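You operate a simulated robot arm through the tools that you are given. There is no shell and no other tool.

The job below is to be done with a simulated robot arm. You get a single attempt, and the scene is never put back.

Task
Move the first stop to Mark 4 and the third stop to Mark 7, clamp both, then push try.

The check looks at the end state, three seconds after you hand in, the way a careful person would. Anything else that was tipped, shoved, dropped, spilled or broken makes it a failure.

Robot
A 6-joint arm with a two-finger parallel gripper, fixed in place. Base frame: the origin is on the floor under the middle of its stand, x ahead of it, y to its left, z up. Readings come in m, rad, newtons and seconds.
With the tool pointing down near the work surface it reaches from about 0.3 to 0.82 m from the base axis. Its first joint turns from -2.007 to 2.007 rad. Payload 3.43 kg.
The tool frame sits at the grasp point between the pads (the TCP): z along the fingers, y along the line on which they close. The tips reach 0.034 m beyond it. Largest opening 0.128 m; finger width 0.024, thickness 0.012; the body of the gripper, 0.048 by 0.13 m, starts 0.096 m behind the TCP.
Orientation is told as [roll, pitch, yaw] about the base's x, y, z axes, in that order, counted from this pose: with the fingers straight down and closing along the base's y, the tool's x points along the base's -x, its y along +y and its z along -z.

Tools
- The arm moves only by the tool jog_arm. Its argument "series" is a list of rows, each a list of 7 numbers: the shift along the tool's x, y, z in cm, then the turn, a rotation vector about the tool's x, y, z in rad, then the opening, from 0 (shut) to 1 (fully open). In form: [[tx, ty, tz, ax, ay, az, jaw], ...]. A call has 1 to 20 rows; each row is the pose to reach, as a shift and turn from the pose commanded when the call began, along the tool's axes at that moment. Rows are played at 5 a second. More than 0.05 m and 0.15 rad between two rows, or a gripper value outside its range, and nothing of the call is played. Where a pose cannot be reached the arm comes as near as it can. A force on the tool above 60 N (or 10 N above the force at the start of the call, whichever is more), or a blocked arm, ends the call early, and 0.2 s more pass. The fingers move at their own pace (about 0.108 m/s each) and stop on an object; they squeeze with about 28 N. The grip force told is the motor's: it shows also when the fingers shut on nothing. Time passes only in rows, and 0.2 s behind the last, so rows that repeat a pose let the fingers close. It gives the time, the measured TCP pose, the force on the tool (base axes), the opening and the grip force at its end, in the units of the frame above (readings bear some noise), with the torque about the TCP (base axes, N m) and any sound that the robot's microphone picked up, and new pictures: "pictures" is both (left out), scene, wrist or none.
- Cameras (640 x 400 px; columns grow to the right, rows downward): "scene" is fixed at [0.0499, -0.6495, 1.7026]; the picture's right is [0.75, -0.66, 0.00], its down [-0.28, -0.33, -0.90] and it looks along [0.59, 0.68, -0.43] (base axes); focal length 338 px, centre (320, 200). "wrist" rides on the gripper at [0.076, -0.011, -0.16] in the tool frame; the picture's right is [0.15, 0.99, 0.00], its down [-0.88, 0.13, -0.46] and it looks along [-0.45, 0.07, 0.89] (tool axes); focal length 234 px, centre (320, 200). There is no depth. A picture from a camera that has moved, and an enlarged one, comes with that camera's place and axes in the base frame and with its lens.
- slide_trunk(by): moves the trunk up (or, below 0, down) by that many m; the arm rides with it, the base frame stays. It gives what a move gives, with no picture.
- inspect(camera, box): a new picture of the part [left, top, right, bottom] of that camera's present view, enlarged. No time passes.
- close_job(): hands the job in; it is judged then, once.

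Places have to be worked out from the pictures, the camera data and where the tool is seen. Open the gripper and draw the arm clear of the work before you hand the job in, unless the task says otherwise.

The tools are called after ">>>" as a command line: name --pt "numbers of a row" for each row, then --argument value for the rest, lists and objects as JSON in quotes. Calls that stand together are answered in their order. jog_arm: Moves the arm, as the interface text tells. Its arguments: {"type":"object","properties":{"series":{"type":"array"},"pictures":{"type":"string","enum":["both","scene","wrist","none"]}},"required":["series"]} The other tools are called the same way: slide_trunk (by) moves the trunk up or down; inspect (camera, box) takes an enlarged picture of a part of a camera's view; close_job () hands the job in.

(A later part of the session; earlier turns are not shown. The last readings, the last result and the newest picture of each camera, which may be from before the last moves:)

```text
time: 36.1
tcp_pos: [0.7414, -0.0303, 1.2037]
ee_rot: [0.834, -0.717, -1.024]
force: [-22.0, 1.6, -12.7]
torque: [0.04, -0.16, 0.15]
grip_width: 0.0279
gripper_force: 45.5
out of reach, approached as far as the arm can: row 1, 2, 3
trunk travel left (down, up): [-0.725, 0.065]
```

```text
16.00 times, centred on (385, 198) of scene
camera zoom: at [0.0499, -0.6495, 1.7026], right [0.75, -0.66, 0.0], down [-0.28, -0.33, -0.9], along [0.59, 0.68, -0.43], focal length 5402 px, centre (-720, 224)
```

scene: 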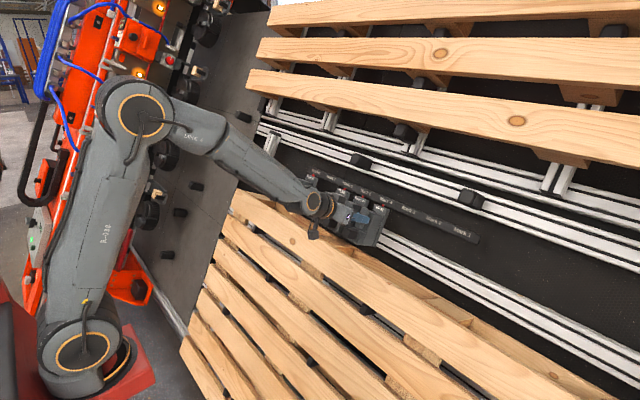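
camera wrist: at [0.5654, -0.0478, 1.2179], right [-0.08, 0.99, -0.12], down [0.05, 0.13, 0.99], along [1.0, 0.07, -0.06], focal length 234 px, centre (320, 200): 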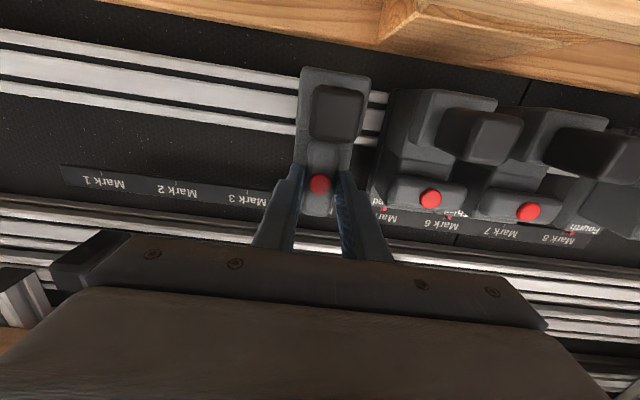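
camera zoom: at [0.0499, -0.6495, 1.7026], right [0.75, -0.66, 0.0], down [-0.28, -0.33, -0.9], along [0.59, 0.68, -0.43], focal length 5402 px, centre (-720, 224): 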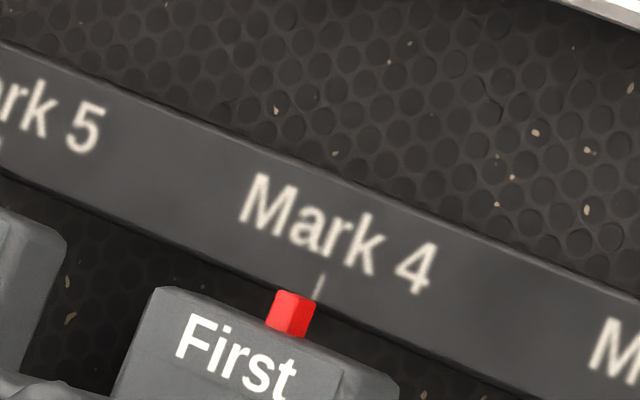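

The pointer is back within about 0.7 mm. I'll finish turning to horizontal (clamped), easing off the downward load at the same time.

>>> jog_arm --pt "-0.08 0.06 0 0 0 0 0.1" --pt "-0.15 0.13 0 0 0 0.1 0.1" --pt "-0.15 0.13 0 0 0 0.2 0.1" --pt "-0.15 0.13 0 0 0 0.3 0.1" --pt "-0.15 0.13 0 0 0 0.4 0.1" --pt "-0.15 0.13 0 0 0 0.5 0.1" --pt "-0.15 0.13 0 0 0 0.6 0.1" --pt "-0.15 0.13 0 0 0 0.7 0.1" --pt "-0.15 0.13 0 0 0 0.8 0.1" --pt "-0.15 0.13 0 0 0 0.87 0.1"

>>> inspect --camera "scene" --box '[365, 186, 405, 211]'

>>> inspect --camera "wrist" --box '[200, 50, 440, 260]'

```text
time: 38.3
tcp_pos: [0.7432, -0.0332, 1.2034]
ee_rot: [1.035, 0.006, -1.565]
force: [-24.1, 1.9, -27.2]
torque: [0.16, 0.3, 0.7]
grip_width: 0.0283
gripper_force: 44.9
trunk travel left (down, up): [-0.725, 0.065]
camera wrist: at [0.5984, 0.0418, 1.2752], right [0.5, 0.14, 0.85], down [-0.32, -0.88, 0.34], along [0.8, -0.44, -0.4], focal length 234 px, centre (320, 200)
```

scene: 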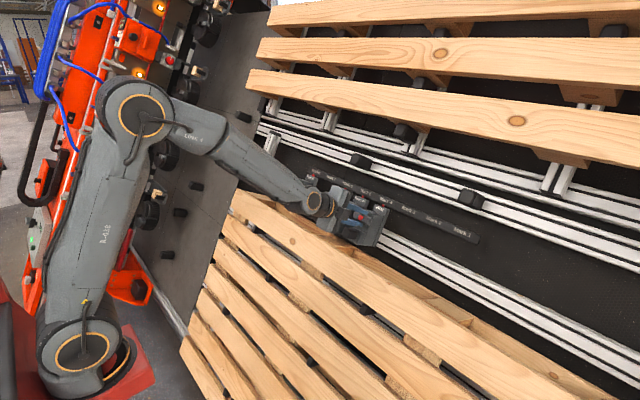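
wrist: 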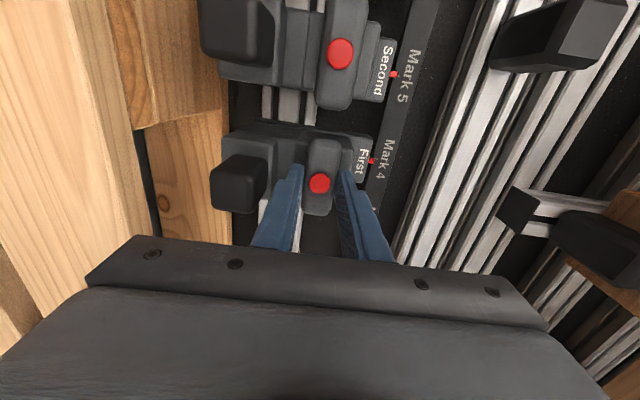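

```text
16.00 times, centred on (385, 198) of scene
camera zoom: at [0.0499, -0.6495, 1.7026], right [0.75, -0.66, 0.0], down [-0.28, -0.33, -0.9], along [0.59, 0.68, -0.43], focal length 5402 px, centre (-720, 224)
```

zoom: 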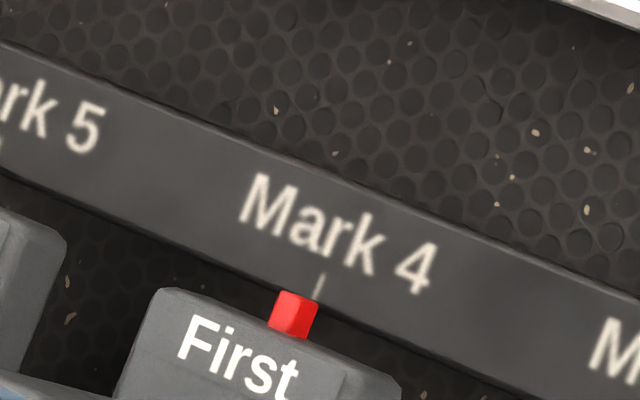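

```text
1.90 times, centred on (320, 155) of wrist
camera zoom: at [0.5984, 0.0418, 1.2752], right [0.5, 0.14, 0.85], down [-0.32, -0.88, 0.34], along [0.8, -0.44, -0.4], focal length 446 px, centre (320, 286)
```

zoom: 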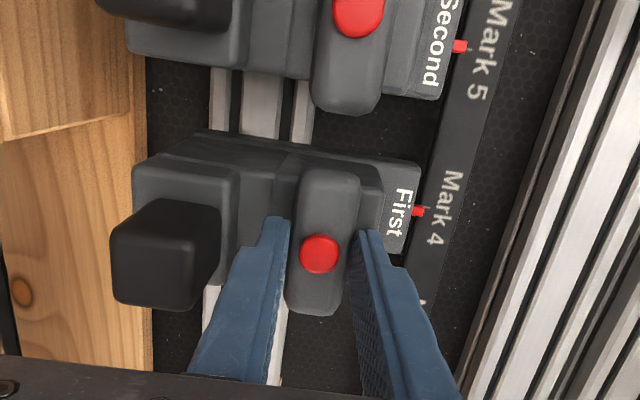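

The bar is horizontal again. I corrected the load in the wrong direction, so I'll relax it, open and back out, then check the alignment squarely.

>>> jog_arm --pt "0 -0.15 0 0 0 0 0.1" --pt "0 -0.35 0 0 0 0 0.1" --pt "0 -0.35 0 0 0 0 0.22" --pt "0 -0.35 0 0 0 0 0.32" --pt "0 -0.35 -1.0 0 0 0 0.32" --pt "0 -0.35 -3.0 0 0 0 0.32" --pt "0 -0.35 -5.0 0 0 0 0.32" --pt "0 -0.35 -7.0 0 0 0 0.32" --pt "0 -0.35 -9.0 0 0 0 0.32"

>>> inspect --camera "scene" --box '[365, 186, 405, 211]'

>>> inspect --camera "wrist" --box '[280, 50, 440, 210]'

```text
time: 40.3
tcp_pos: [0.6631, -0.0314, 1.251]
ee_rot: [1.046, 0.0, -1.569]
force: [0.0, 0.2, -0.3]
torque: [0.01, 0.02, 0.0]
grip_width: 0.041
gripper_force: 0.0
trunk travel left (down, up): [-0.725, 0.065]
camera wrist: at [0.5202, 0.0439, 1.3195], right [0.5, 0.15, 0.86], down [-0.33, -0.88, 0.34], along [0.8, -0.45, -0.39], focal length 234 px, centre (320, 200)
```

scene: 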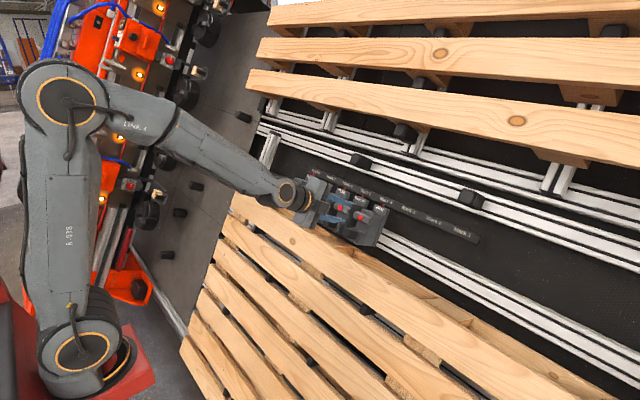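
wrist: 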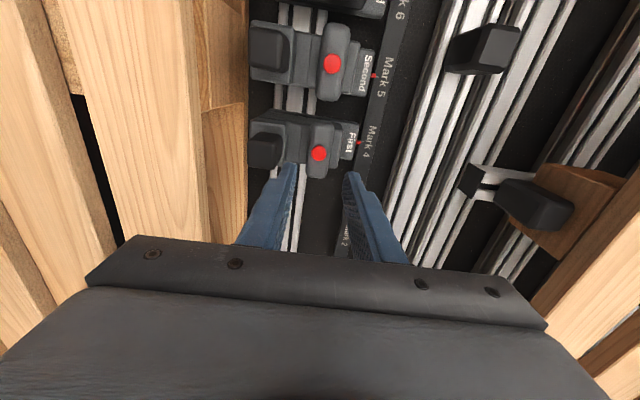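

```text
16.00 times, centred on (385, 198) of scene
camera zoom: at [0.0499, -0.6495, 1.7026], right [0.75, -0.66, 0.0], down [-0.28, -0.33, -0.9], along [0.59, 0.68, -0.43], focal length 5402 px, centre (-720, 224)
```

zoom: 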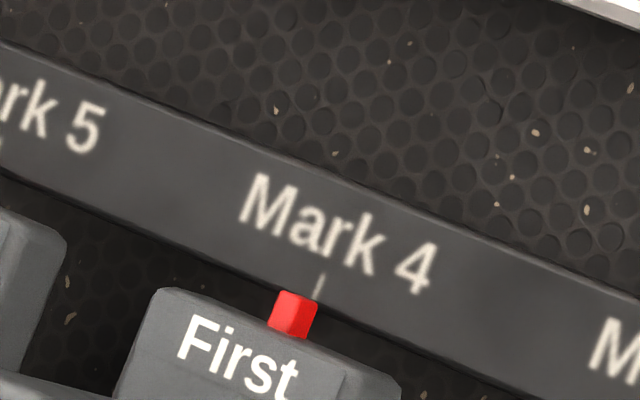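

```text
2.50 times, centred on (360, 130) of wrist
camera zoom: at [0.5202, 0.0439, 1.3195], right [0.5, 0.15, 0.86], down [-0.33, -0.88, 0.34], along [0.8, -0.45, -0.39], focal length 585 px, centre (220, 375)
```

zoom: 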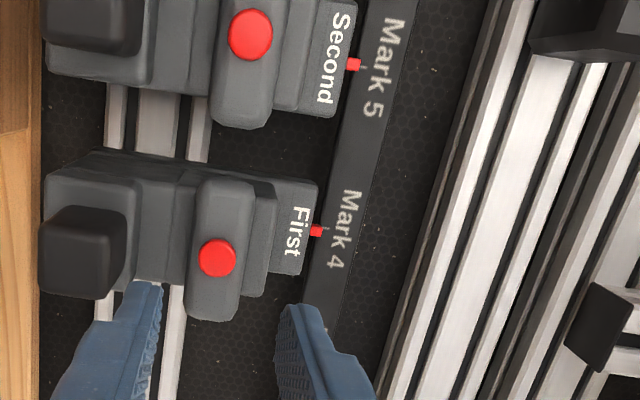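

Let me zoom in on the pointers at Mark 4 and Mark 5 from this camera position.

>>> inspect --camera "wrist" --box '[340, 125, 380, 160]'

>>> inspect --camera "wrist" --box '[355, 60, 395, 95]'

>>> inspect --camera "scene" --box '[325, 172, 365, 197]'

```text
11.43 times, centred on (360, 142) of wrist
camera zoom: at [0.5202, 0.0439, 1.3195], right [0.5, 0.15, 0.86], down [-0.33, -0.88, 0.34], along [0.8, -0.45, -0.39], focal length 2676 px, centre (-137, 857)
```

zoom: 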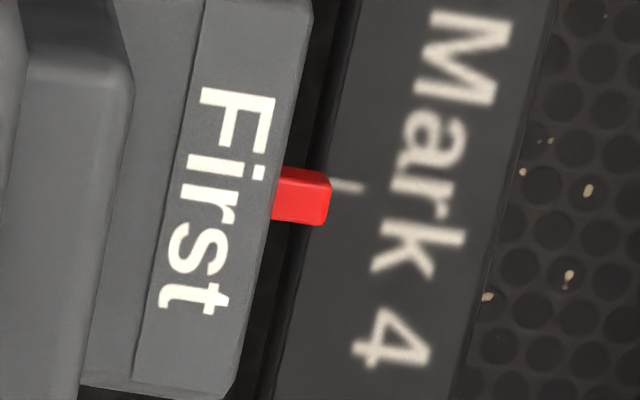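

```text
11.43 times, centred on (375, 78) of wrist
camera zoom: at [0.5202, 0.0439, 1.3195], right [0.5, 0.15, 0.86], down [-0.33, -0.88, 0.34], along [0.8, -0.45, -0.39], focal length 2676 px, centre (-309, 1600)
```

zoom: 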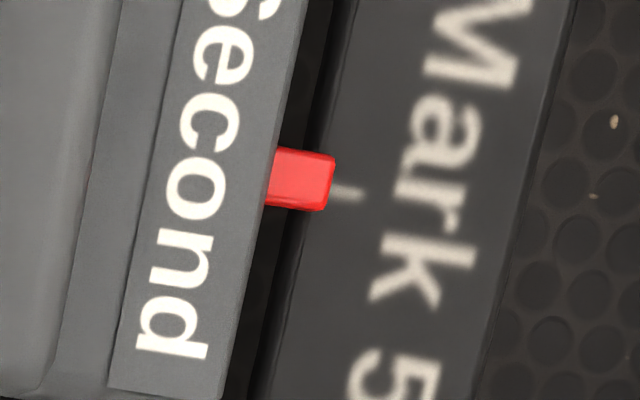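

```text
16.00 times, centred on (345, 184) of scene
camera zoom: at [0.0499, -0.6495, 1.7026], right [0.75, -0.66, 0.0], down [-0.28, -0.33, -0.9], along [0.59, 0.68, -0.43], focal length 5402 px, centre (-80, 448)
```

zoom: 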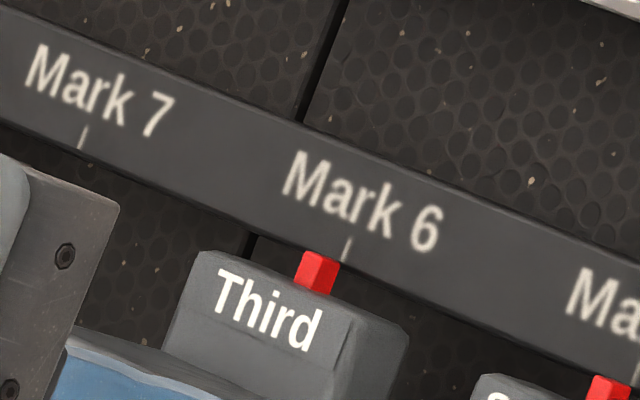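

First is clamped about 1-1.5 mm short of Mark 4, so I'll want a cleaner arm configuration to refine it and to reach Third. Raising the trunk steepens the forearm and moves it away from the wrist singularity. The tool is 9 cm clear, so I'll raise it now.

>>> slide_trunk --by 0.06

```text
time: 41.3
tcp_pos: [0.6641, -0.0309, 1.3096]
ee_rot: [1.045, 0.001, -1.572]
force: [-0.6, -0.3, -0.1]
torque: [-0.01, 0.0, -0.01]
grip_width: 0.0409
gripper_force: 0.0
trunk travel left (down, up): [-0.785, 0.005]
```

Now I'll lower the tool back to working height and traverse in free space towards Third (y≈0.15) to see whether reach is fine in this configuration.

>>> jog_arm --pt "0 -1.3 0.75 0 0 0 0.32" --pt "0 -2.6 1.5 0 0 0 0.32" --pt "0 -3.9 2.25 0 0 0 0.32" --pt "0 -5.2 3.0 0 0 0 0.32" --pt "2.5 -5.2 3.0 0 0 0 0.32" --pt "5.0 -5.2 3.0 0 0 0 0.32" --pt "7.5 -5.2 3.0 0 0 0 0.32" --pt "10.0 -5.2 3.0 0 0 0 0.32" --pt "12.5 -5.2 3.0 0 0 0 0.32" --pt "15.0 -5.2 3.0 0 0 0 0.32" --pt "17.0 -5.2 3.0 0 0 0 0.32" --pt "18.1 -5.2 3.0 0 0 0 0.32"

>>> inspect --camera "wrist" --box '[240, 20, 440, 220]'

>>> inspect --camera "scene" --box '[270, 150, 430, 250]'

```text
time: 43.9
tcp_pos: [0.6896, 0.0655, 1.2796]
ee_rot: [1.007, 0.061, -1.474]
force: [-0.3, 0.6, 0.2]
torque: [0.0, 0.02, 0.0]
grip_width: 0.0409
gripper_force: 0.1
out of reach, approached as far as the arm can: row 3, 4, 5, 6, 7, 8, 9, 10, 11, 12
trunk travel left (down, up): [-0.785, 0.005]
camera wrist: at [0.5437, 0.1217, 1.3595], right [0.52, 0.15, 0.84], down [-0.23, -0.93, 0.3], along [0.83, -0.35, -0.45], focal length 234 px, centre (320, 200)
```

scene: 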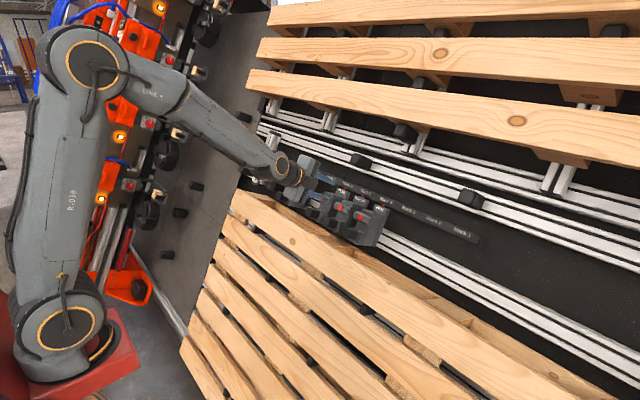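
wrist: 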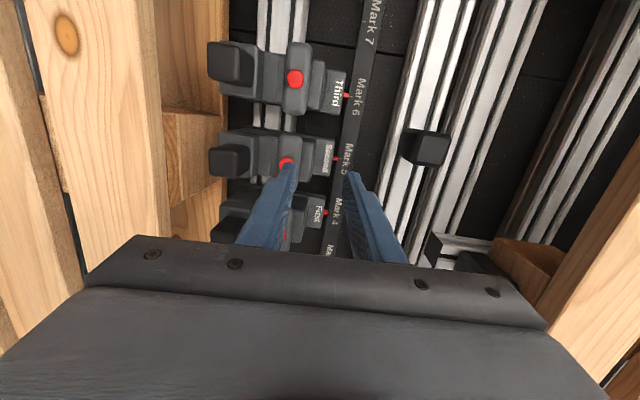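

```text
2.00 times, centred on (340, 120) of wrist
camera zoom: at [0.5437, 0.1217, 1.3595], right [0.52, 0.15, 0.84], down [-0.23, -0.93, 0.3], along [0.83, -0.35, -0.45], focal length 468 px, centre (280, 360)
```

zoom: 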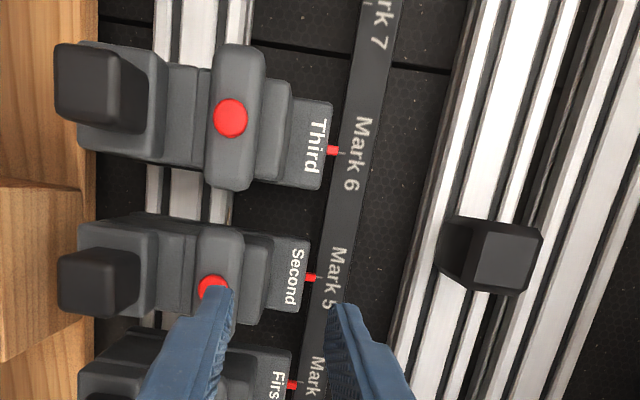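

```text
4.00 times, centred on (350, 200) of scene
camera zoom: at [0.0499, -0.6495, 1.7026], right [0.75, -0.66, 0.0], down [-0.28, -0.33, -0.9], along [0.59, 0.68, -0.43], focal length 1350 px, centre (200, 200)
```

zoom: 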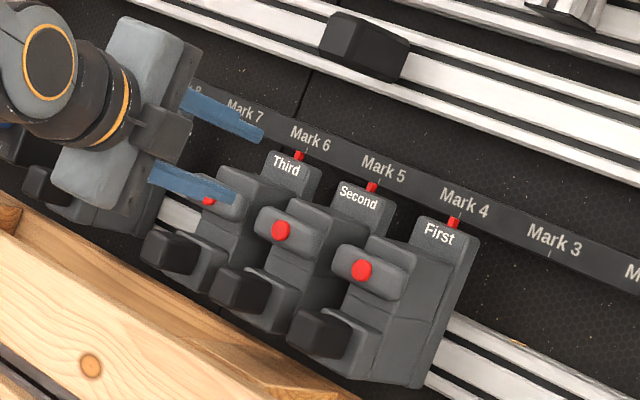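

The pattern fits a forearm-roll joint limit: the tool is bending "up" relative to a steep forearm, and it can't cross to positive y that way. The fix is a lower trunk, so the tool bends down naturally. I'll first move back to y≈-0.2, where the joints can unwind, and restore the orientation.

>>> jog_arm --pt "-3.7 0 -0.95 0 0 0 0.32" --pt "-7.4 0 -1.9 -0.007 -0.019 0 0.32" --pt "-11.1 0 -2.85 -0.014 -0.038 0 0.32" --pt "-14.8 0 -3.8 -0.021 -0.057 0 0.32" --pt "-18.5 0 -4.75 -0.028 -0.076 0 0.32" --pt "-22.2 0 -5.7 -0.035 -0.095 -0.001 0.32" --pt "-26 0 -6.6 -0.043 -0.114 -0.002 0.32"

```text
time: 45.5
tcp_pos: [0.6543, -0.1991, 1.3004]
ee_rot: [1.046, -0.002, -1.572]
force: [-0.9, -0.3, -0.2]
torque: [0.01, 0.03, -0.03]
grip_width: 0.0408
gripper_force: 0.0
trunk travel left (down, up): [-0.785, 0.005]
camera wrist: at [0.5115, -0.124, 1.3697], right [0.49, 0.15, 0.86], down [-0.33, -0.88, 0.34], along [0.81, -0.45, -0.39], focal length 234 px, centre (320, 200)
```

scene: 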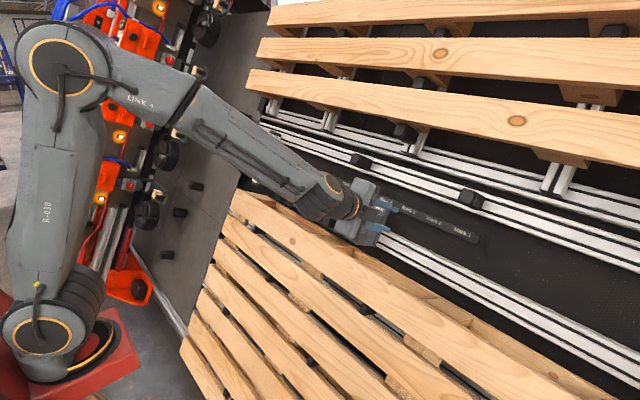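
wrist: 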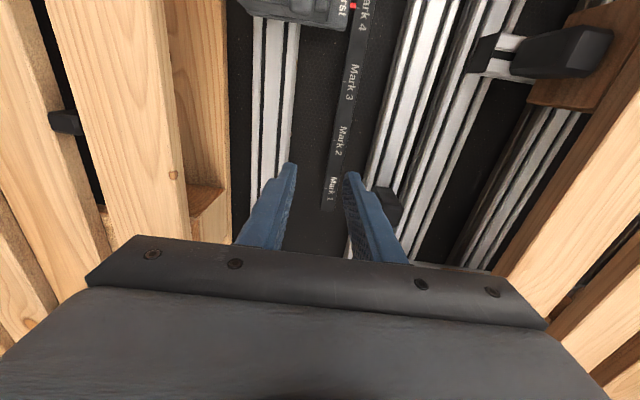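

Orientation is restored. I'll step the trunk down, lifting the tool back each time to keep it clear of the panel and pallet.

>>> slide_trunk --by -0.09

>>> jog_arm --pt "0 2.6 -1.5 0 0 0 0.32" --pt "0 5.2 -3.0 0 0 0 0.32" --pt "0 7.8 -4.5 0 0 0 0.32" --pt "0 10.4 -6.0 0 0 0 0.32" --pictures "none"

```text
time: 46.7
tcp_pos: [0.6556, -0.1982, 1.2106]
ee_rot: [1.047, -0.001, -1.569]
force: [1.0, -0.1, 0.1]
torque: [0.01, 0.02, 0.03]
grip_width: 0.0411
gripper_force: 0.1
trunk travel left (down, up): [-0.695, 0.095]
```

```text
time: 47.7
tcp_pos: [0.6564, -0.1943, 1.3318]
ee_rot: [1.048, -0.002, -1.57]
force: [-0.4, -0.6, 0.2]
torque: [0.03, -0.01, 0.03]
grip_width: 0.041
gripper_force: 0.1
trunk travel left (down, up): [-0.695, 0.095]
```

That works. Repeating with another 12 cm down and the lift back.

>>> slide_trunk --by -0.12

>>> jog_arm --pt "0 2.6 -1.5 0 0 0 0.32" --pt "0 5.2 -3.0 0 0 0 0.32" --pt "0 7.8 -4.5 0 0 0 0.32" --pt "0 10.4 -6.0 0 0 0 0.32"

```text
time: 49.2
tcp_pos: [0.6563, -0.1983, 1.2107]
ee_rot: [1.047, -0.002, -1.569]
force: [0.0, 0.2, -0.5]
torque: [0.01, 0.02, -0.02]
grip_width: 0.041
gripper_force: 0.1
trunk travel left (down, up): [-0.575, 0.215]
```

```text
time: 50.2
tcp_pos: [0.655, -0.1965, 1.331]
ee_rot: [1.048, -0.002, -1.569]
force: [0.0, -0.6, -0.6]
torque: [-0.01, -0.01, -0.04]
grip_width: 0.0411
gripper_force: 0.1
trunk travel left (down, up): [-0.575, 0.215]
camera wrist: at [0.5115, -0.1216, 1.3998], right [0.49, 0.15, 0.86], down [-0.33, -0.88, 0.34], along [0.8, -0.45, -0.39], focal length 234 px, centre (320, 200)
```

scene: 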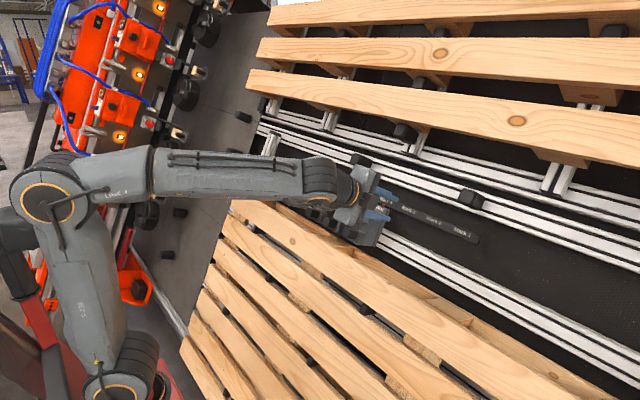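
wrist: 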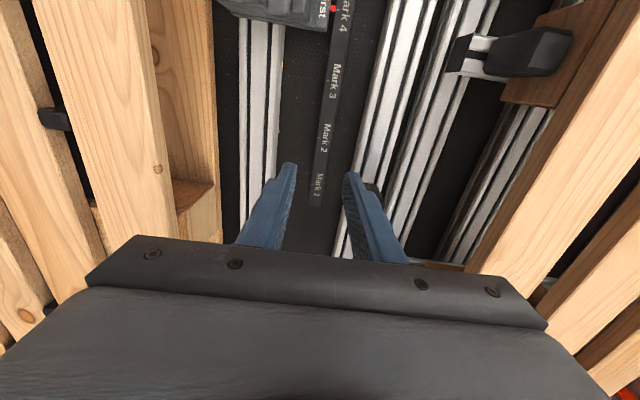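

Forearm is now near horizontal. One more 12 cm step for margin.

>>> slide_trunk --by -0.12

>>> jog_arm --pt "0 2.0 -1.2 0 0 0 0.32" --pt "0 4.0 -2.4 0 0 0 0.32" --pt "0 6.0 -3.6 0 0 0 0.32" --pt "0 6.9 -4.0 0 0 0 0.32"

```text
time: 51.7
tcp_pos: [0.6559, -0.1985, 1.2098]
ee_rot: [1.047, 0.0, -1.569]
force: [-0.2, 0.3, 0.7]
torque: [0.02, -0.02, 0.01]
grip_width: 0.0412
gripper_force: 0.0
trunk travel left (down, up): [-0.455, 0.335]
```

```text
time: 52.7
tcp_pos: [0.6552, -0.1992, 1.2917]
ee_rot: [1.048, -0.002, -1.57]
force: [0.6, -0.4, 0.6]
torque: [0.01, 0.02, -0.01]
grip_width: 0.0409
gripper_force: 0.1
trunk travel left (down, up): [-0.455, 0.335]
camera wrist: at [0.5115, -0.1232, 1.3605], right [0.49, 0.15, 0.86], down [-0.33, -0.88, 0.34], along [0.8, -0.45, -0.39], focal length 234 px, centre (320, 200)
```

scene: 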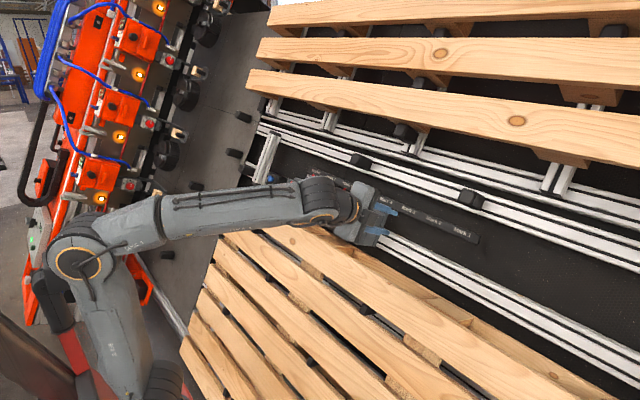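
wrist: 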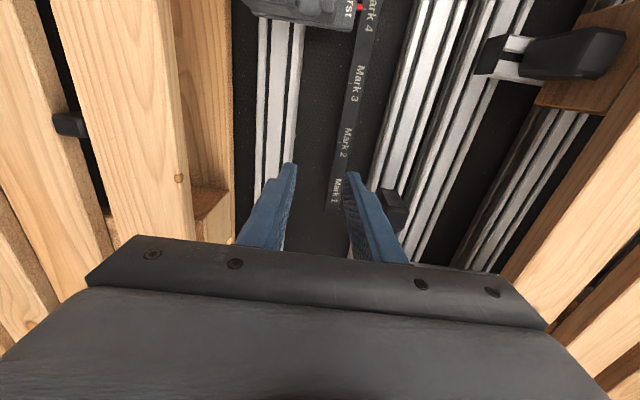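

Good configuration now. I'll place the wrist camera exactly in the Mark 4 plane (TCP y≈-0.105 puts the camera at y≈-0.03) for a parallax-free reading of First's pointer.

>>> jog_arm --pt "3.0 0 0 0 0 0 0.32" --pt "6.0 0 0 0 0 0 0.32" --pt "9.3 0 0 0 0 0 0.32" --pictures "wrist"

```text
time: 53.5
tcp_pos: [0.6552, -0.1067, 1.2915]
ee_rot: [1.047, -0.002, -1.568]
force: [0.7, 0.0, 0.0]
torque: [0.02, -0.03, 0.02]
grip_width: 0.0412
gripper_force: 0.0
trunk travel left (down, up): [-0.455, 0.335]
camera wrist: at [0.5117, -0.0299, 1.3612], right [0.49, 0.15, 0.86], down [-0.33, -0.88, 0.34], along [0.8, -0.45, -0.39], focal length 234 px, centre (320, 200)
```

wrist: 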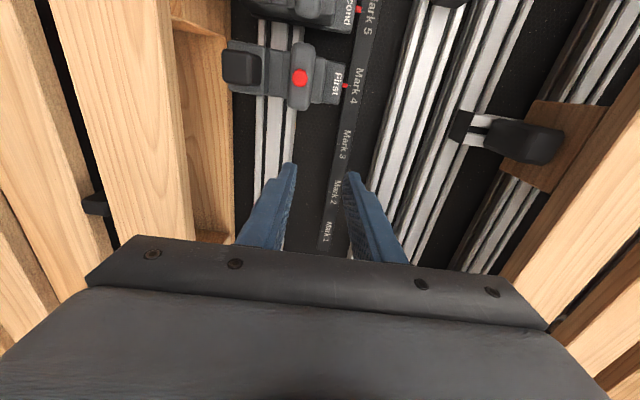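

Camera is at y=-0.030. I'll zoom on First's pointer and the Mark 4 tick.

>>> inspect --camera "wrist" --box '[335, 75, 367, 95]'

>>> jog_arm --pt "3.0 0 0 0 0 0 0.32" --pt "6.0 0 0 0 0 0 0.32" --pt "9.0 0 0 0 0 0 0.32" --pictures "wrist"

>>> inspect --camera "wrist" --box '[335, 75, 367, 95]'

```text
16.00 times, centred on (351, 85) of wrist
camera zoom: at [0.5117, -0.0299, 1.3612], right [0.49, 0.15, 0.86], down [-0.33, -0.88, 0.34], along [0.8, -0.45, -0.39], focal length 3747 px, centre (-176, 2040)
```

zoom: 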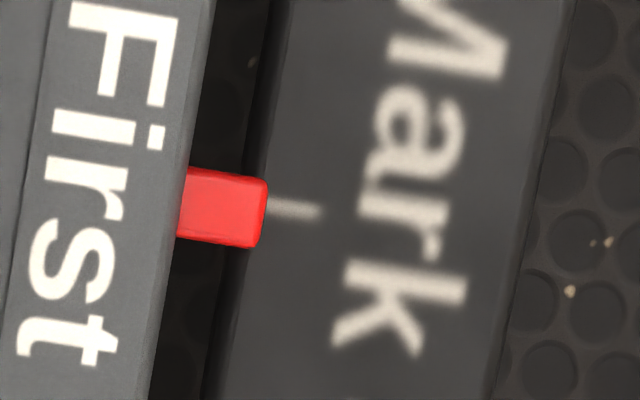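

```text
time: 54.3
tcp_pos: [0.6585, -0.0164, 1.291]
ee_rot: [1.047, -0.002, -1.571]
force: [0.6, 0.0, 0.2]
torque: [-0.01, -0.02, 0.03]
grip_width: 0.041
gripper_force: 0.0
trunk travel left (down, up): [-0.455, 0.335]
camera wrist: at [0.5148, 0.0599, 1.36], right [0.49, 0.15, 0.86], down [-0.33, -0.88, 0.34], along [0.8, -0.45, -0.39], focal length 234 px, centre (320, 200)
```

wrist: 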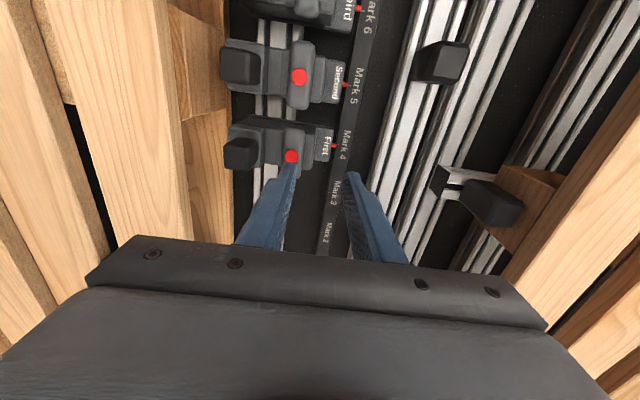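

```text
16.00 times, centred on (351, 85) of wrist
camera zoom: at [0.5148, 0.0599, 1.36], right [0.49, 0.15, 0.86], down [-0.33, -0.88, 0.34], along [0.8, -0.45, -0.39], focal length 3747 px, centre (-176, 2040)
```

zoom: 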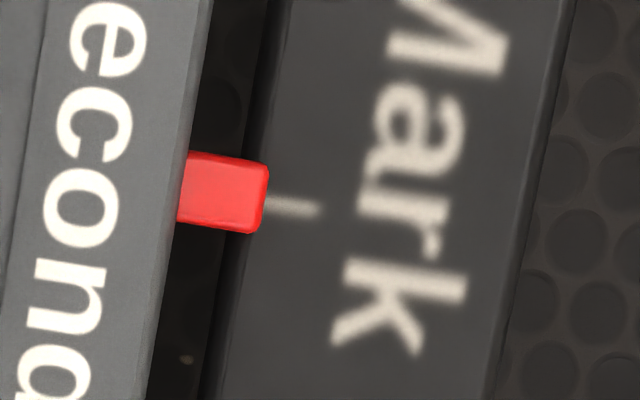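

The geometry is identical in both views, so this is a clean comparison: Second is on its tick within 0.2 mm, while First is about 1.4 mm short of Mark 4. I'll fix that now with the better arm pose: line up on First's bar axis and approach.

>>> jog_arm --pt "-0.7 -1.1 0.9 0 0 0 0.32" --pt "-1.5 -2.2 1.8 0 0 0 0.32" --pt "-1.5 -3.3 2.8 0 0 0 0.32" --pt "-1.5 -3.3 5.0 0 0 0 0.32" --pt "-1.5 -3.3 7.0 0 0 0 0.32" --pt "-1.5 -3.3 9.0 0 0 0 0.32" --pt "-1.5 -3.3 10.4 0 0 0 0.32"

>>> inspect --camera "wrist" --box '[240, 100, 400, 260]'

>>> inspect --camera "scene" --box '[320, 180, 410, 255]'

```text
time: 55.9
tcp_pos: [0.7309, -0.0314, 1.209]
ee_rot: [1.046, -0.002, -1.57]
force: [-0.2, -0.1, -0.1]
torque: [-0.04, 0.03, -0.03]
grip_width: 0.0411
gripper_force: 0.1
trunk travel left (down, up): [-0.455, 0.335]
camera wrist: at [0.5862, 0.0438, 1.2789], right [0.49, 0.15, 0.86], down [-0.33, -0.88, 0.34], along [0.81, -0.45, -0.39], focal length 234 px, centre (320, 200)
```

scene: 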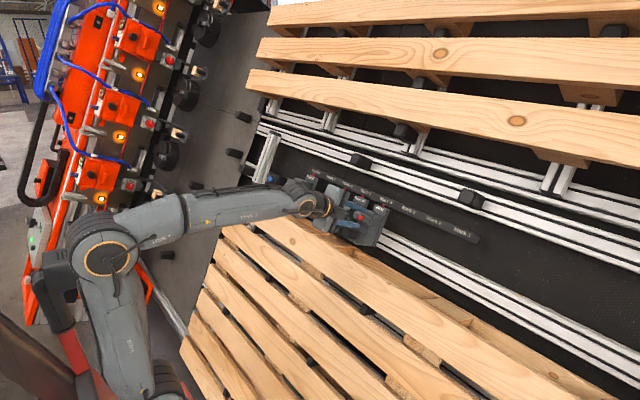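
wrist: 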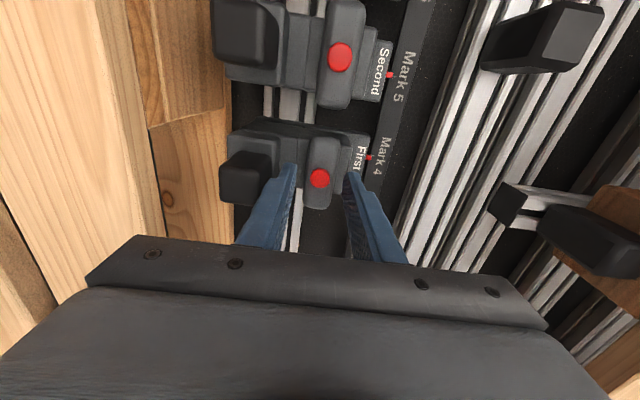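

```text
2.50 times, centred on (320, 180) of wrist
camera zoom: at [0.5862, 0.0438, 1.2789], right [0.49, 0.15, 0.86], down [-0.33, -0.88, 0.34], along [0.81, -0.45, -0.39], focal length 585 px, centre (320, 250)
```

zoom: 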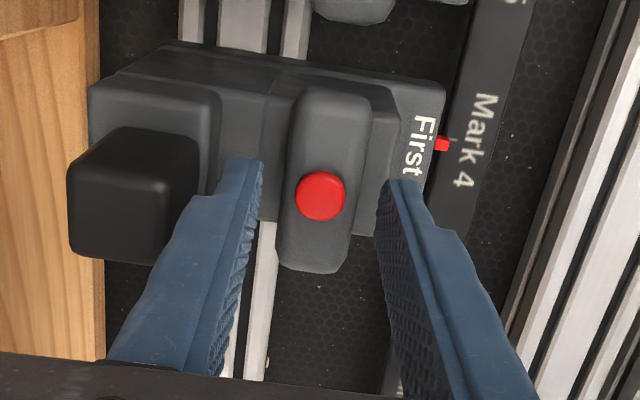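

```text
5.33 times, centred on (365, 218) of scene
camera zoom: at [0.0499, -0.6495, 1.7026], right [0.75, -0.66, 0.0], down [-0.28, -0.33, -0.9], along [0.59, 0.68, -0.43], focal length 1801 px, centre (80, 107)
```

zoom: 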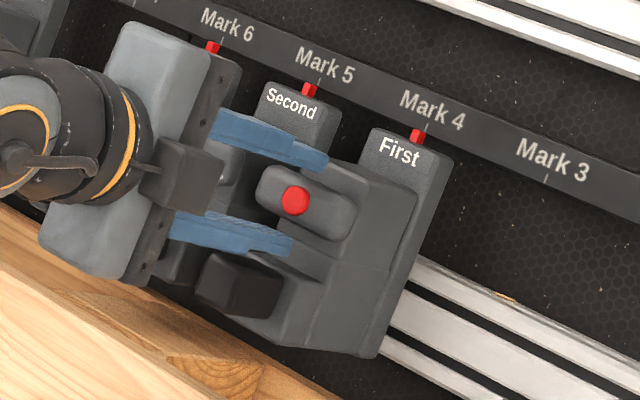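

Alignment is as good as before. Advancing 1.2 cm and gripping the bar.

>>> jog_arm --pt "0 0.05 0.6 0 0 0 0.32" --pt "0 0.05 1.2 0 0 0 0.32" --pt "0 0.05 1.2 0 0 0 0.15" --pt "0 0.05 1.2 0 0 0 0.1" --pt "0 0.05 1.2 0 0 0 0.1" --pictures "none"

```text
time: 57.1
tcp_pos: [0.7417, -0.032, 1.2033]
ee_rot: [1.048, -0.003, -1.569]
force: [5.9, -0.3, 1.0]
torque: [0.19, -0.66, 0.03]
grip_width: 0.028
gripper_force: 45.2
trunk travel left (down, up): [-0.455, 0.335]
```

Well centred (about 4 N). Turning the bar counter-clockwise a full quarter turn to release.

>>> jog_arm --pt "0 0 0 0 0 -0.12 0.1" --pt "0 0 0 0 0 -0.24 0.1" --pt "0 0 0 0 0 -0.36 0.1" --pt "0 0 0 0 0 -0.48 0.1" --pt "0 0 0 0 0 -0.6 0.1" --pt "0 0 0 0 0 -0.72 0.1" --pt "0 0 0 0 0 -0.84 0.1" --pt "0 0 0 0 0 -0.96 0.1" --pt "0 0 0 0 0 -1.08 0.1" --pt "0 0 0 0 0 -1.2 0.1" --pt "0 0 0 0 0 -1.32 0.1" --pt "0 0 0 0 0 -1.44 0.1" --pt "0 0 0 0 0 -1.57 0.1" --pictures "none"

>>> inspect --camera "scene" --box '[365, 186, 405, 211]'

>>> inspect --camera "scene" --box '[320, 180, 410, 255]'

```text
time: 59.9
tcp_pos: [0.7402, -0.0295, 1.2043]
ee_rot: [-0.005, -1.049, 0.005]
force: [19.5, -1.6, 11.3]
torque: [0.13, 0.45, -0.22]
grip_width: 0.0278
gripper_force: 45.5
trunk travel left (down, up): [-0.455, 0.335]
```

```text
16.00 times, centred on (385, 198) of scene
camera zoom: at [0.0499, -0.6495, 1.7026], right [0.75, -0.66, 0.0], down [-0.28, -0.33, -0.9], along [0.59, 0.68, -0.43], focal length 5402 px, centre (-720, 224)
```

zoom: 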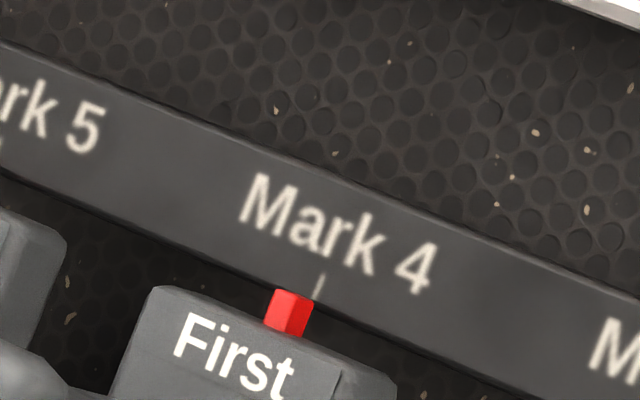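

```text
5.33 times, centred on (365, 218) of scene
camera zoom: at [0.0499, -0.6495, 1.7026], right [0.75, -0.66, 0.0], down [-0.28, -0.33, -0.9], along [0.59, 0.68, -0.43], focal length 1801 px, centre (80, 107)
```

zoom: 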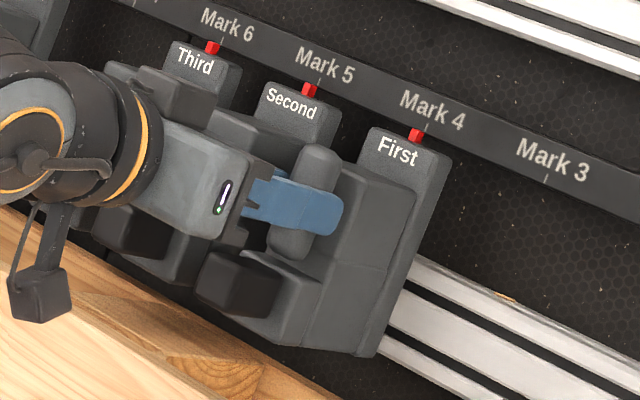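

Turning it shifted the stop +1.2 mm, leaving the pointer within about 0.2 mm of Mark 4. I'll relax the upward load slightly and turn back to clamp.

>>> jog_arm --pt "-0.15 0 0 0 0 0 0.1" --pt "-0.15 0 0 0 0 0.12 0.1" --pt "-0.15 0 0 0 0 0.24 0.1" --pt "-0.15 0 0 0 0 0.36 0.1" --pt "-0.15 0 0 0 0 0.48 0.1" --pt "-0.15 0 0 0 0 0.6 0.1" --pt "-0.15 0 0 0 0 0.72 0.1" --pictures "none"

>>> inspect --camera "scene" --box '[365, 186, 405, 211]'

```text
time: 61.5
tcp_pos: [0.7413, -0.0305, 1.2032]
ee_rot: [0.849, -0.707, -1.05]
force: [-6.2, 0.2, -5.0]
torque: [0.57, 0.55, 1.09]
grip_width: 0.0279
gripper_force: 44.9
trunk travel left (down, up): [-0.455, 0.335]
```

```text
16.00 times, centred on (385, 198) of scene
camera zoom: at [0.0499, -0.6495, 1.7026], right [0.75, -0.66, 0.0], down [-0.28, -0.33, -0.9], along [0.59, 0.68, -0.43], focal length 5402 px, centre (-720, 224)
```

zoom: 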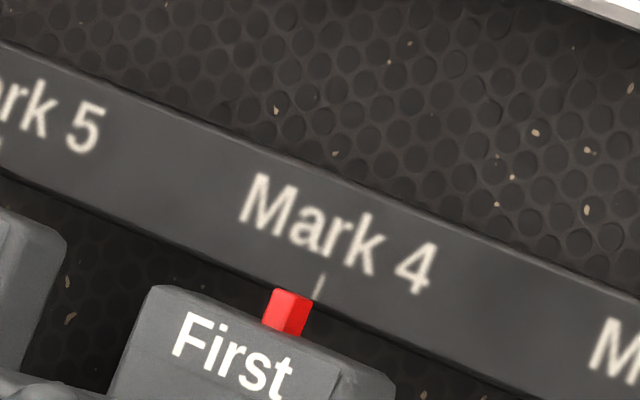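

Pointer is on target (within measurement). Completing the turn to horizontal.

>>> jog_arm --pt "0 0 0 0 0 0.12 0.1" --pt "0 0 0 0 0 0.24 0.1" --pt "0 0 0 0 0 0.36 0.1" --pt "0 0 0 0 0 0.48 0.1" --pt "0 0 0 0 0 0.6 0.1" --pt "0 0 0 0 0 0.72 0.1" --pt "0 0 0 0 0 0.84 0.1"

>>> inspect --camera "scene" --box '[365, 186, 405, 211]'

>>> inspect --camera "scene" --box '[320, 180, 410, 255]'

```text
time: 63.1
tcp_pos: [0.7413, -0.0301, 1.2035]
ee_rot: [1.044, -0.008, -1.566]
force: [-18.6, 0.9, -21.9]
torque: [0.53, 0.16, 0.7]
grip_width: 0.0283
gripper_force: 45.1
trunk travel left (down, up): [-0.455, 0.335]
camera wrist: at [0.5966, 0.0451, 1.2735], right [0.5, 0.16, 0.85], down [-0.32, -0.88, 0.35], along [0.81, -0.45, -0.39], focal length 234 px, centre (320, 200)
```

scene: 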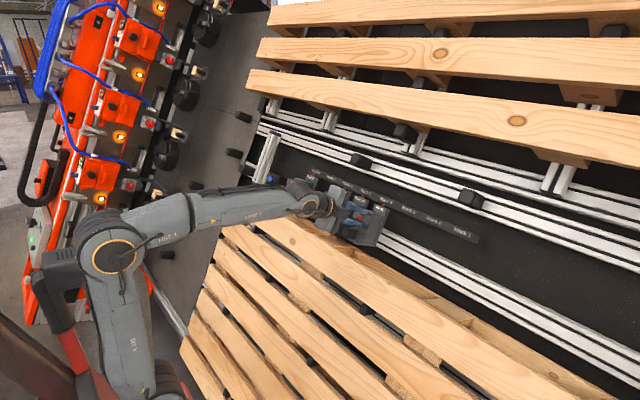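
wrist: 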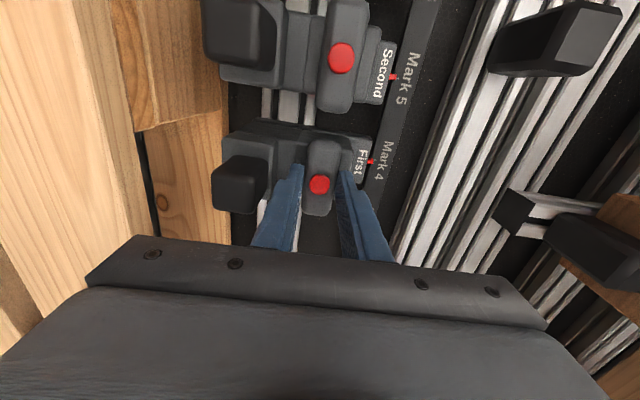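

```text
16.00 times, centred on (385, 198) of scene
camera zoom: at [0.0499, -0.6495, 1.7026], right [0.75, -0.66, 0.0], down [-0.28, -0.33, -0.9], along [0.59, 0.68, -0.43], focal length 5402 px, centre (-720, 224)
```

zoom: 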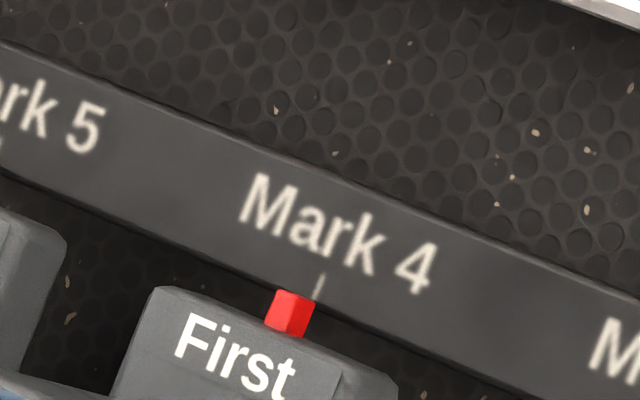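

```text
5.33 times, centred on (365, 218) of scene
camera zoom: at [0.0499, -0.6495, 1.7026], right [0.75, -0.66, 0.0], down [-0.28, -0.33, -0.9], along [0.59, 0.68, -0.43], focal length 1801 px, centre (80, 107)
```

zoom: 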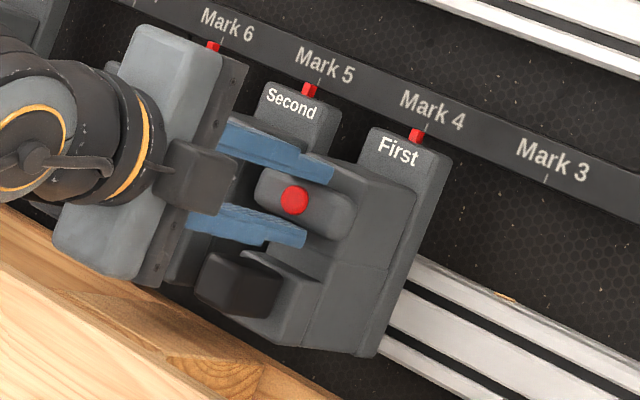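

Pointer is about 0.5 mm off, which is fine. I'll relax the u load and confirm the clamp by a 2 mm +y test push while still holding the bar.

>>> jog_arm --pt "0 -0.12 0 0 0 0 0.1" --pt "0 -0.25 0 0 0 0.02 0.1" --pt "0.1 -0.25 0 0 0 0.02 0.1" --pt "0.2 -0.25 0 0 0 0.02 0.1" --pt "0.2 -0.25 0 0 0 0.02 0.1" --pictures "none"

>>> inspect --camera "scene" --box '[365, 186, 405, 211]'

```text
time: 64.3
tcp_pos: [0.7403, -0.0294, 1.2032]
ee_rot: [1.053, 0.007, -1.575]
force: [-5.0, -12.8, -9.5]
torque: [-1.38, -0.41, -0.84]
grip_width: 0.0278
gripper_force: 45.1
trunk travel left (down, up): [-0.455, 0.335]
```

```text
16.00 times, centred on (385, 198) of scene
camera zoom: at [0.0499, -0.6495, 1.7026], right [0.75, -0.66, 0.0], down [-0.28, -0.33, -0.9], along [0.59, 0.68, -0.43], focal length 5402 px, centre (-720, 224)
```

zoom: 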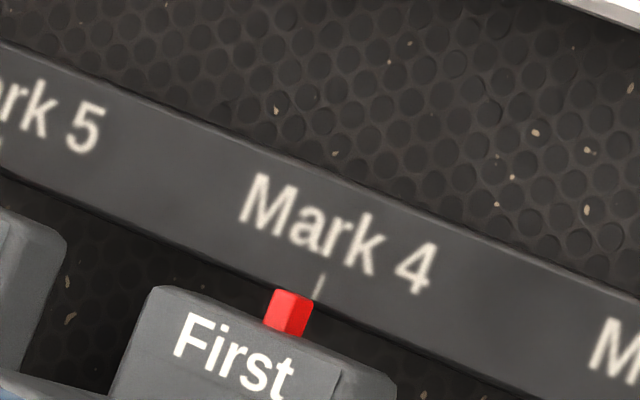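

Force has risen to 13 N with negligible motion. I'll push a bit further to make sure it's holding.

>>> jog_arm --pt "0.1 0 0 0 0 0 0.1" --pt "0.2 0 0 0 0 0 0.1" --pt "0.2 0 0 0 0 0 0.1" --pictures "none"

>>> inspect --camera "scene" --box '[365, 186, 405, 211]'

```text
time: 65.1
tcp_pos: [0.7399, -0.0281, 1.2043]
ee_rot: [1.051, 0.01, -1.576]
force: [1.1, -40.4, -1.0]
torque: [-1.39, -0.68, -0.96]
grip_width: 0.0281
gripper_force: 44.8
trunk travel left (down, up): [-0.455, 0.335]
```

```text
16.00 times, centred on (385, 198) of scene
camera zoom: at [0.0499, -0.6495, 1.7026], right [0.75, -0.66, 0.0], down [-0.28, -0.33, -0.9], along [0.59, 0.68, -0.43], focal length 5402 px, centre (-720, 224)
```

zoom: 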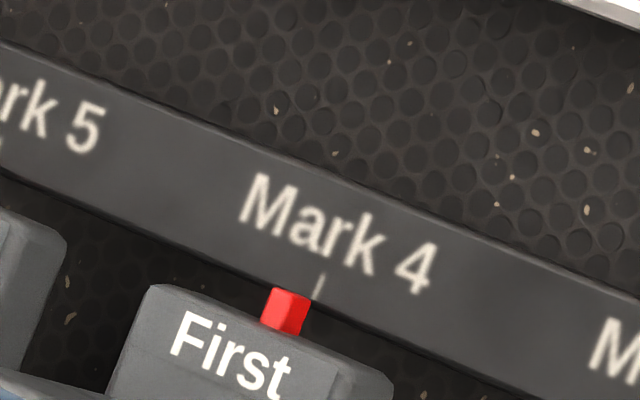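

The clamp holds against 40 N (less than 1 mm of give). I'll remove the load, open, back out and verify First's pointer from the parallax-free spot.

>>> jog_arm --pt "-0.2 0 0 0 0 0 0.1" --pt "-0.4 0 0 0 0 0 0.1" --pt "-0.4 0 0 0 0 0 0.2" --pt "-0.4 0 0 0 0 0 0.32" --pt "-0.4 0 -1.0 0 0 0 0.32" --pt "-0.4 0 -3.0 0 0 0 0.32" --pt "-0.4 0 -5.5 0 0 0 0.32" --pt "-0.4 0 -8.0 0 0 0 0.32" --pt "-1.4 1.0 -9.5 0 0 0 0.32" --pt "-4.0 2.0 -10.5 0 0 0 0.32" --pt "-6.0 3.3 -11.8 0 0 0 0.32" --pt "-7.5 3.3 -11.8 0 0 0 0.32"

>>> inspect --camera "wrist" --box '[335, 75, 367, 95]'

>>> inspect --camera "wrist" --box '[220, 30, 380, 130]'

>>> inspect --camera "scene" --box '[290, 160, 410, 255]'

```text
time: 67.7
tcp_pos: [0.6545, -0.1019, 1.2908]
ee_rot: [1.049, 0.006, -1.573]
force: [-0.9, 0.3, -0.7]
torque: [-0.02, 0.01, 0.0]
grip_width: 0.0409
gripper_force: 0.0
trunk travel left (down, up): [-0.455, 0.335]
camera wrist: at [0.5109, -0.027, 1.3608], right [0.49, 0.14, 0.86], down [-0.33, -0.88, 0.33], along [0.8, -0.45, -0.39], focal length 234 px, centre (320, 200)
```

scene: 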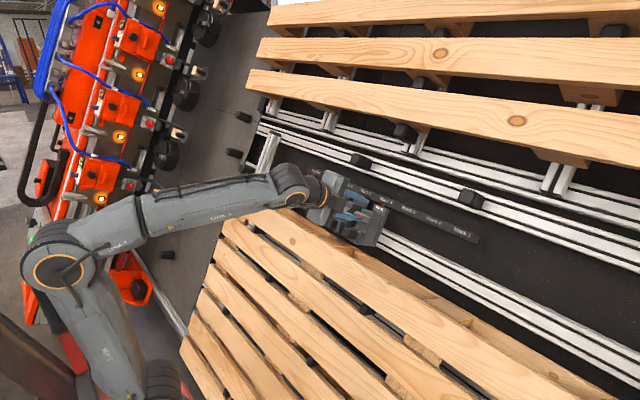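
wrist: 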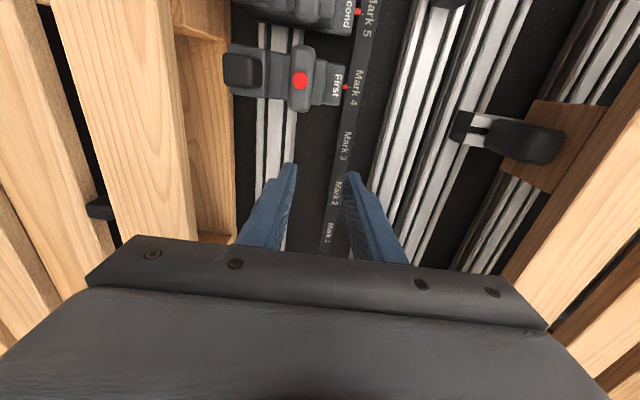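

```text
16.00 times, centred on (351, 85) of wrist
camera zoom: at [0.5109, -0.027, 1.3608], right [0.49, 0.14, 0.86], down [-0.33, -0.88, 0.33], along [0.8, -0.45, -0.39], focal length 3747 px, centre (-176, 2040)
```

zoom: 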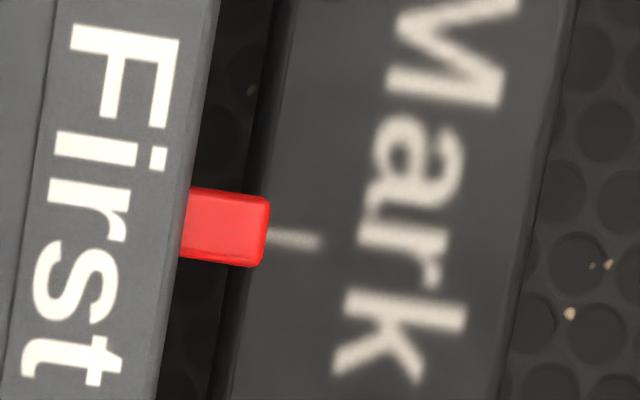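

```text
4.00 times, centred on (300, 80) of wrist
camera zoom: at [0.5109, -0.027, 1.3608], right [0.49, 0.14, 0.86], down [-0.33, -0.88, 0.33], along [0.8, -0.45, -0.39], focal length 937 px, centre (400, 680)
```

zoom: 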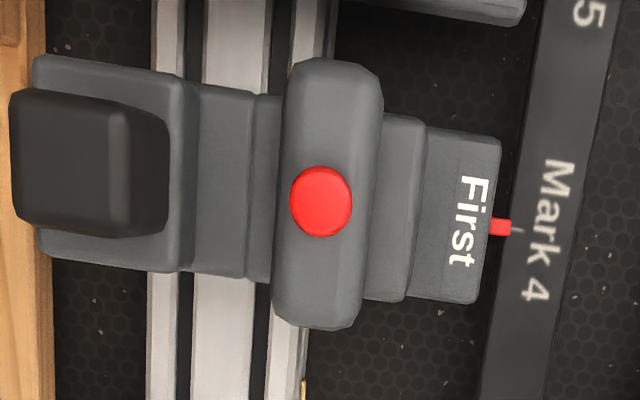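

```text
4.21 times, centred on (350, 208) of scene
camera zoom: at [0.0499, -0.6495, 1.7026], right [0.75, -0.66, 0.0], down [-0.28, -0.33, -0.9], along [0.59, 0.68, -0.43], focal length 1422 px, centre (194, 168)
```

zoom: 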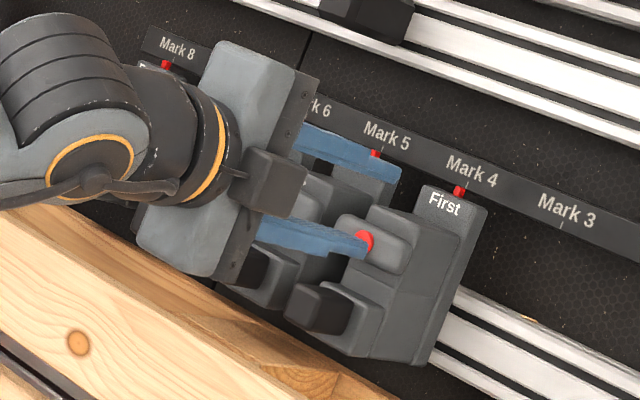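

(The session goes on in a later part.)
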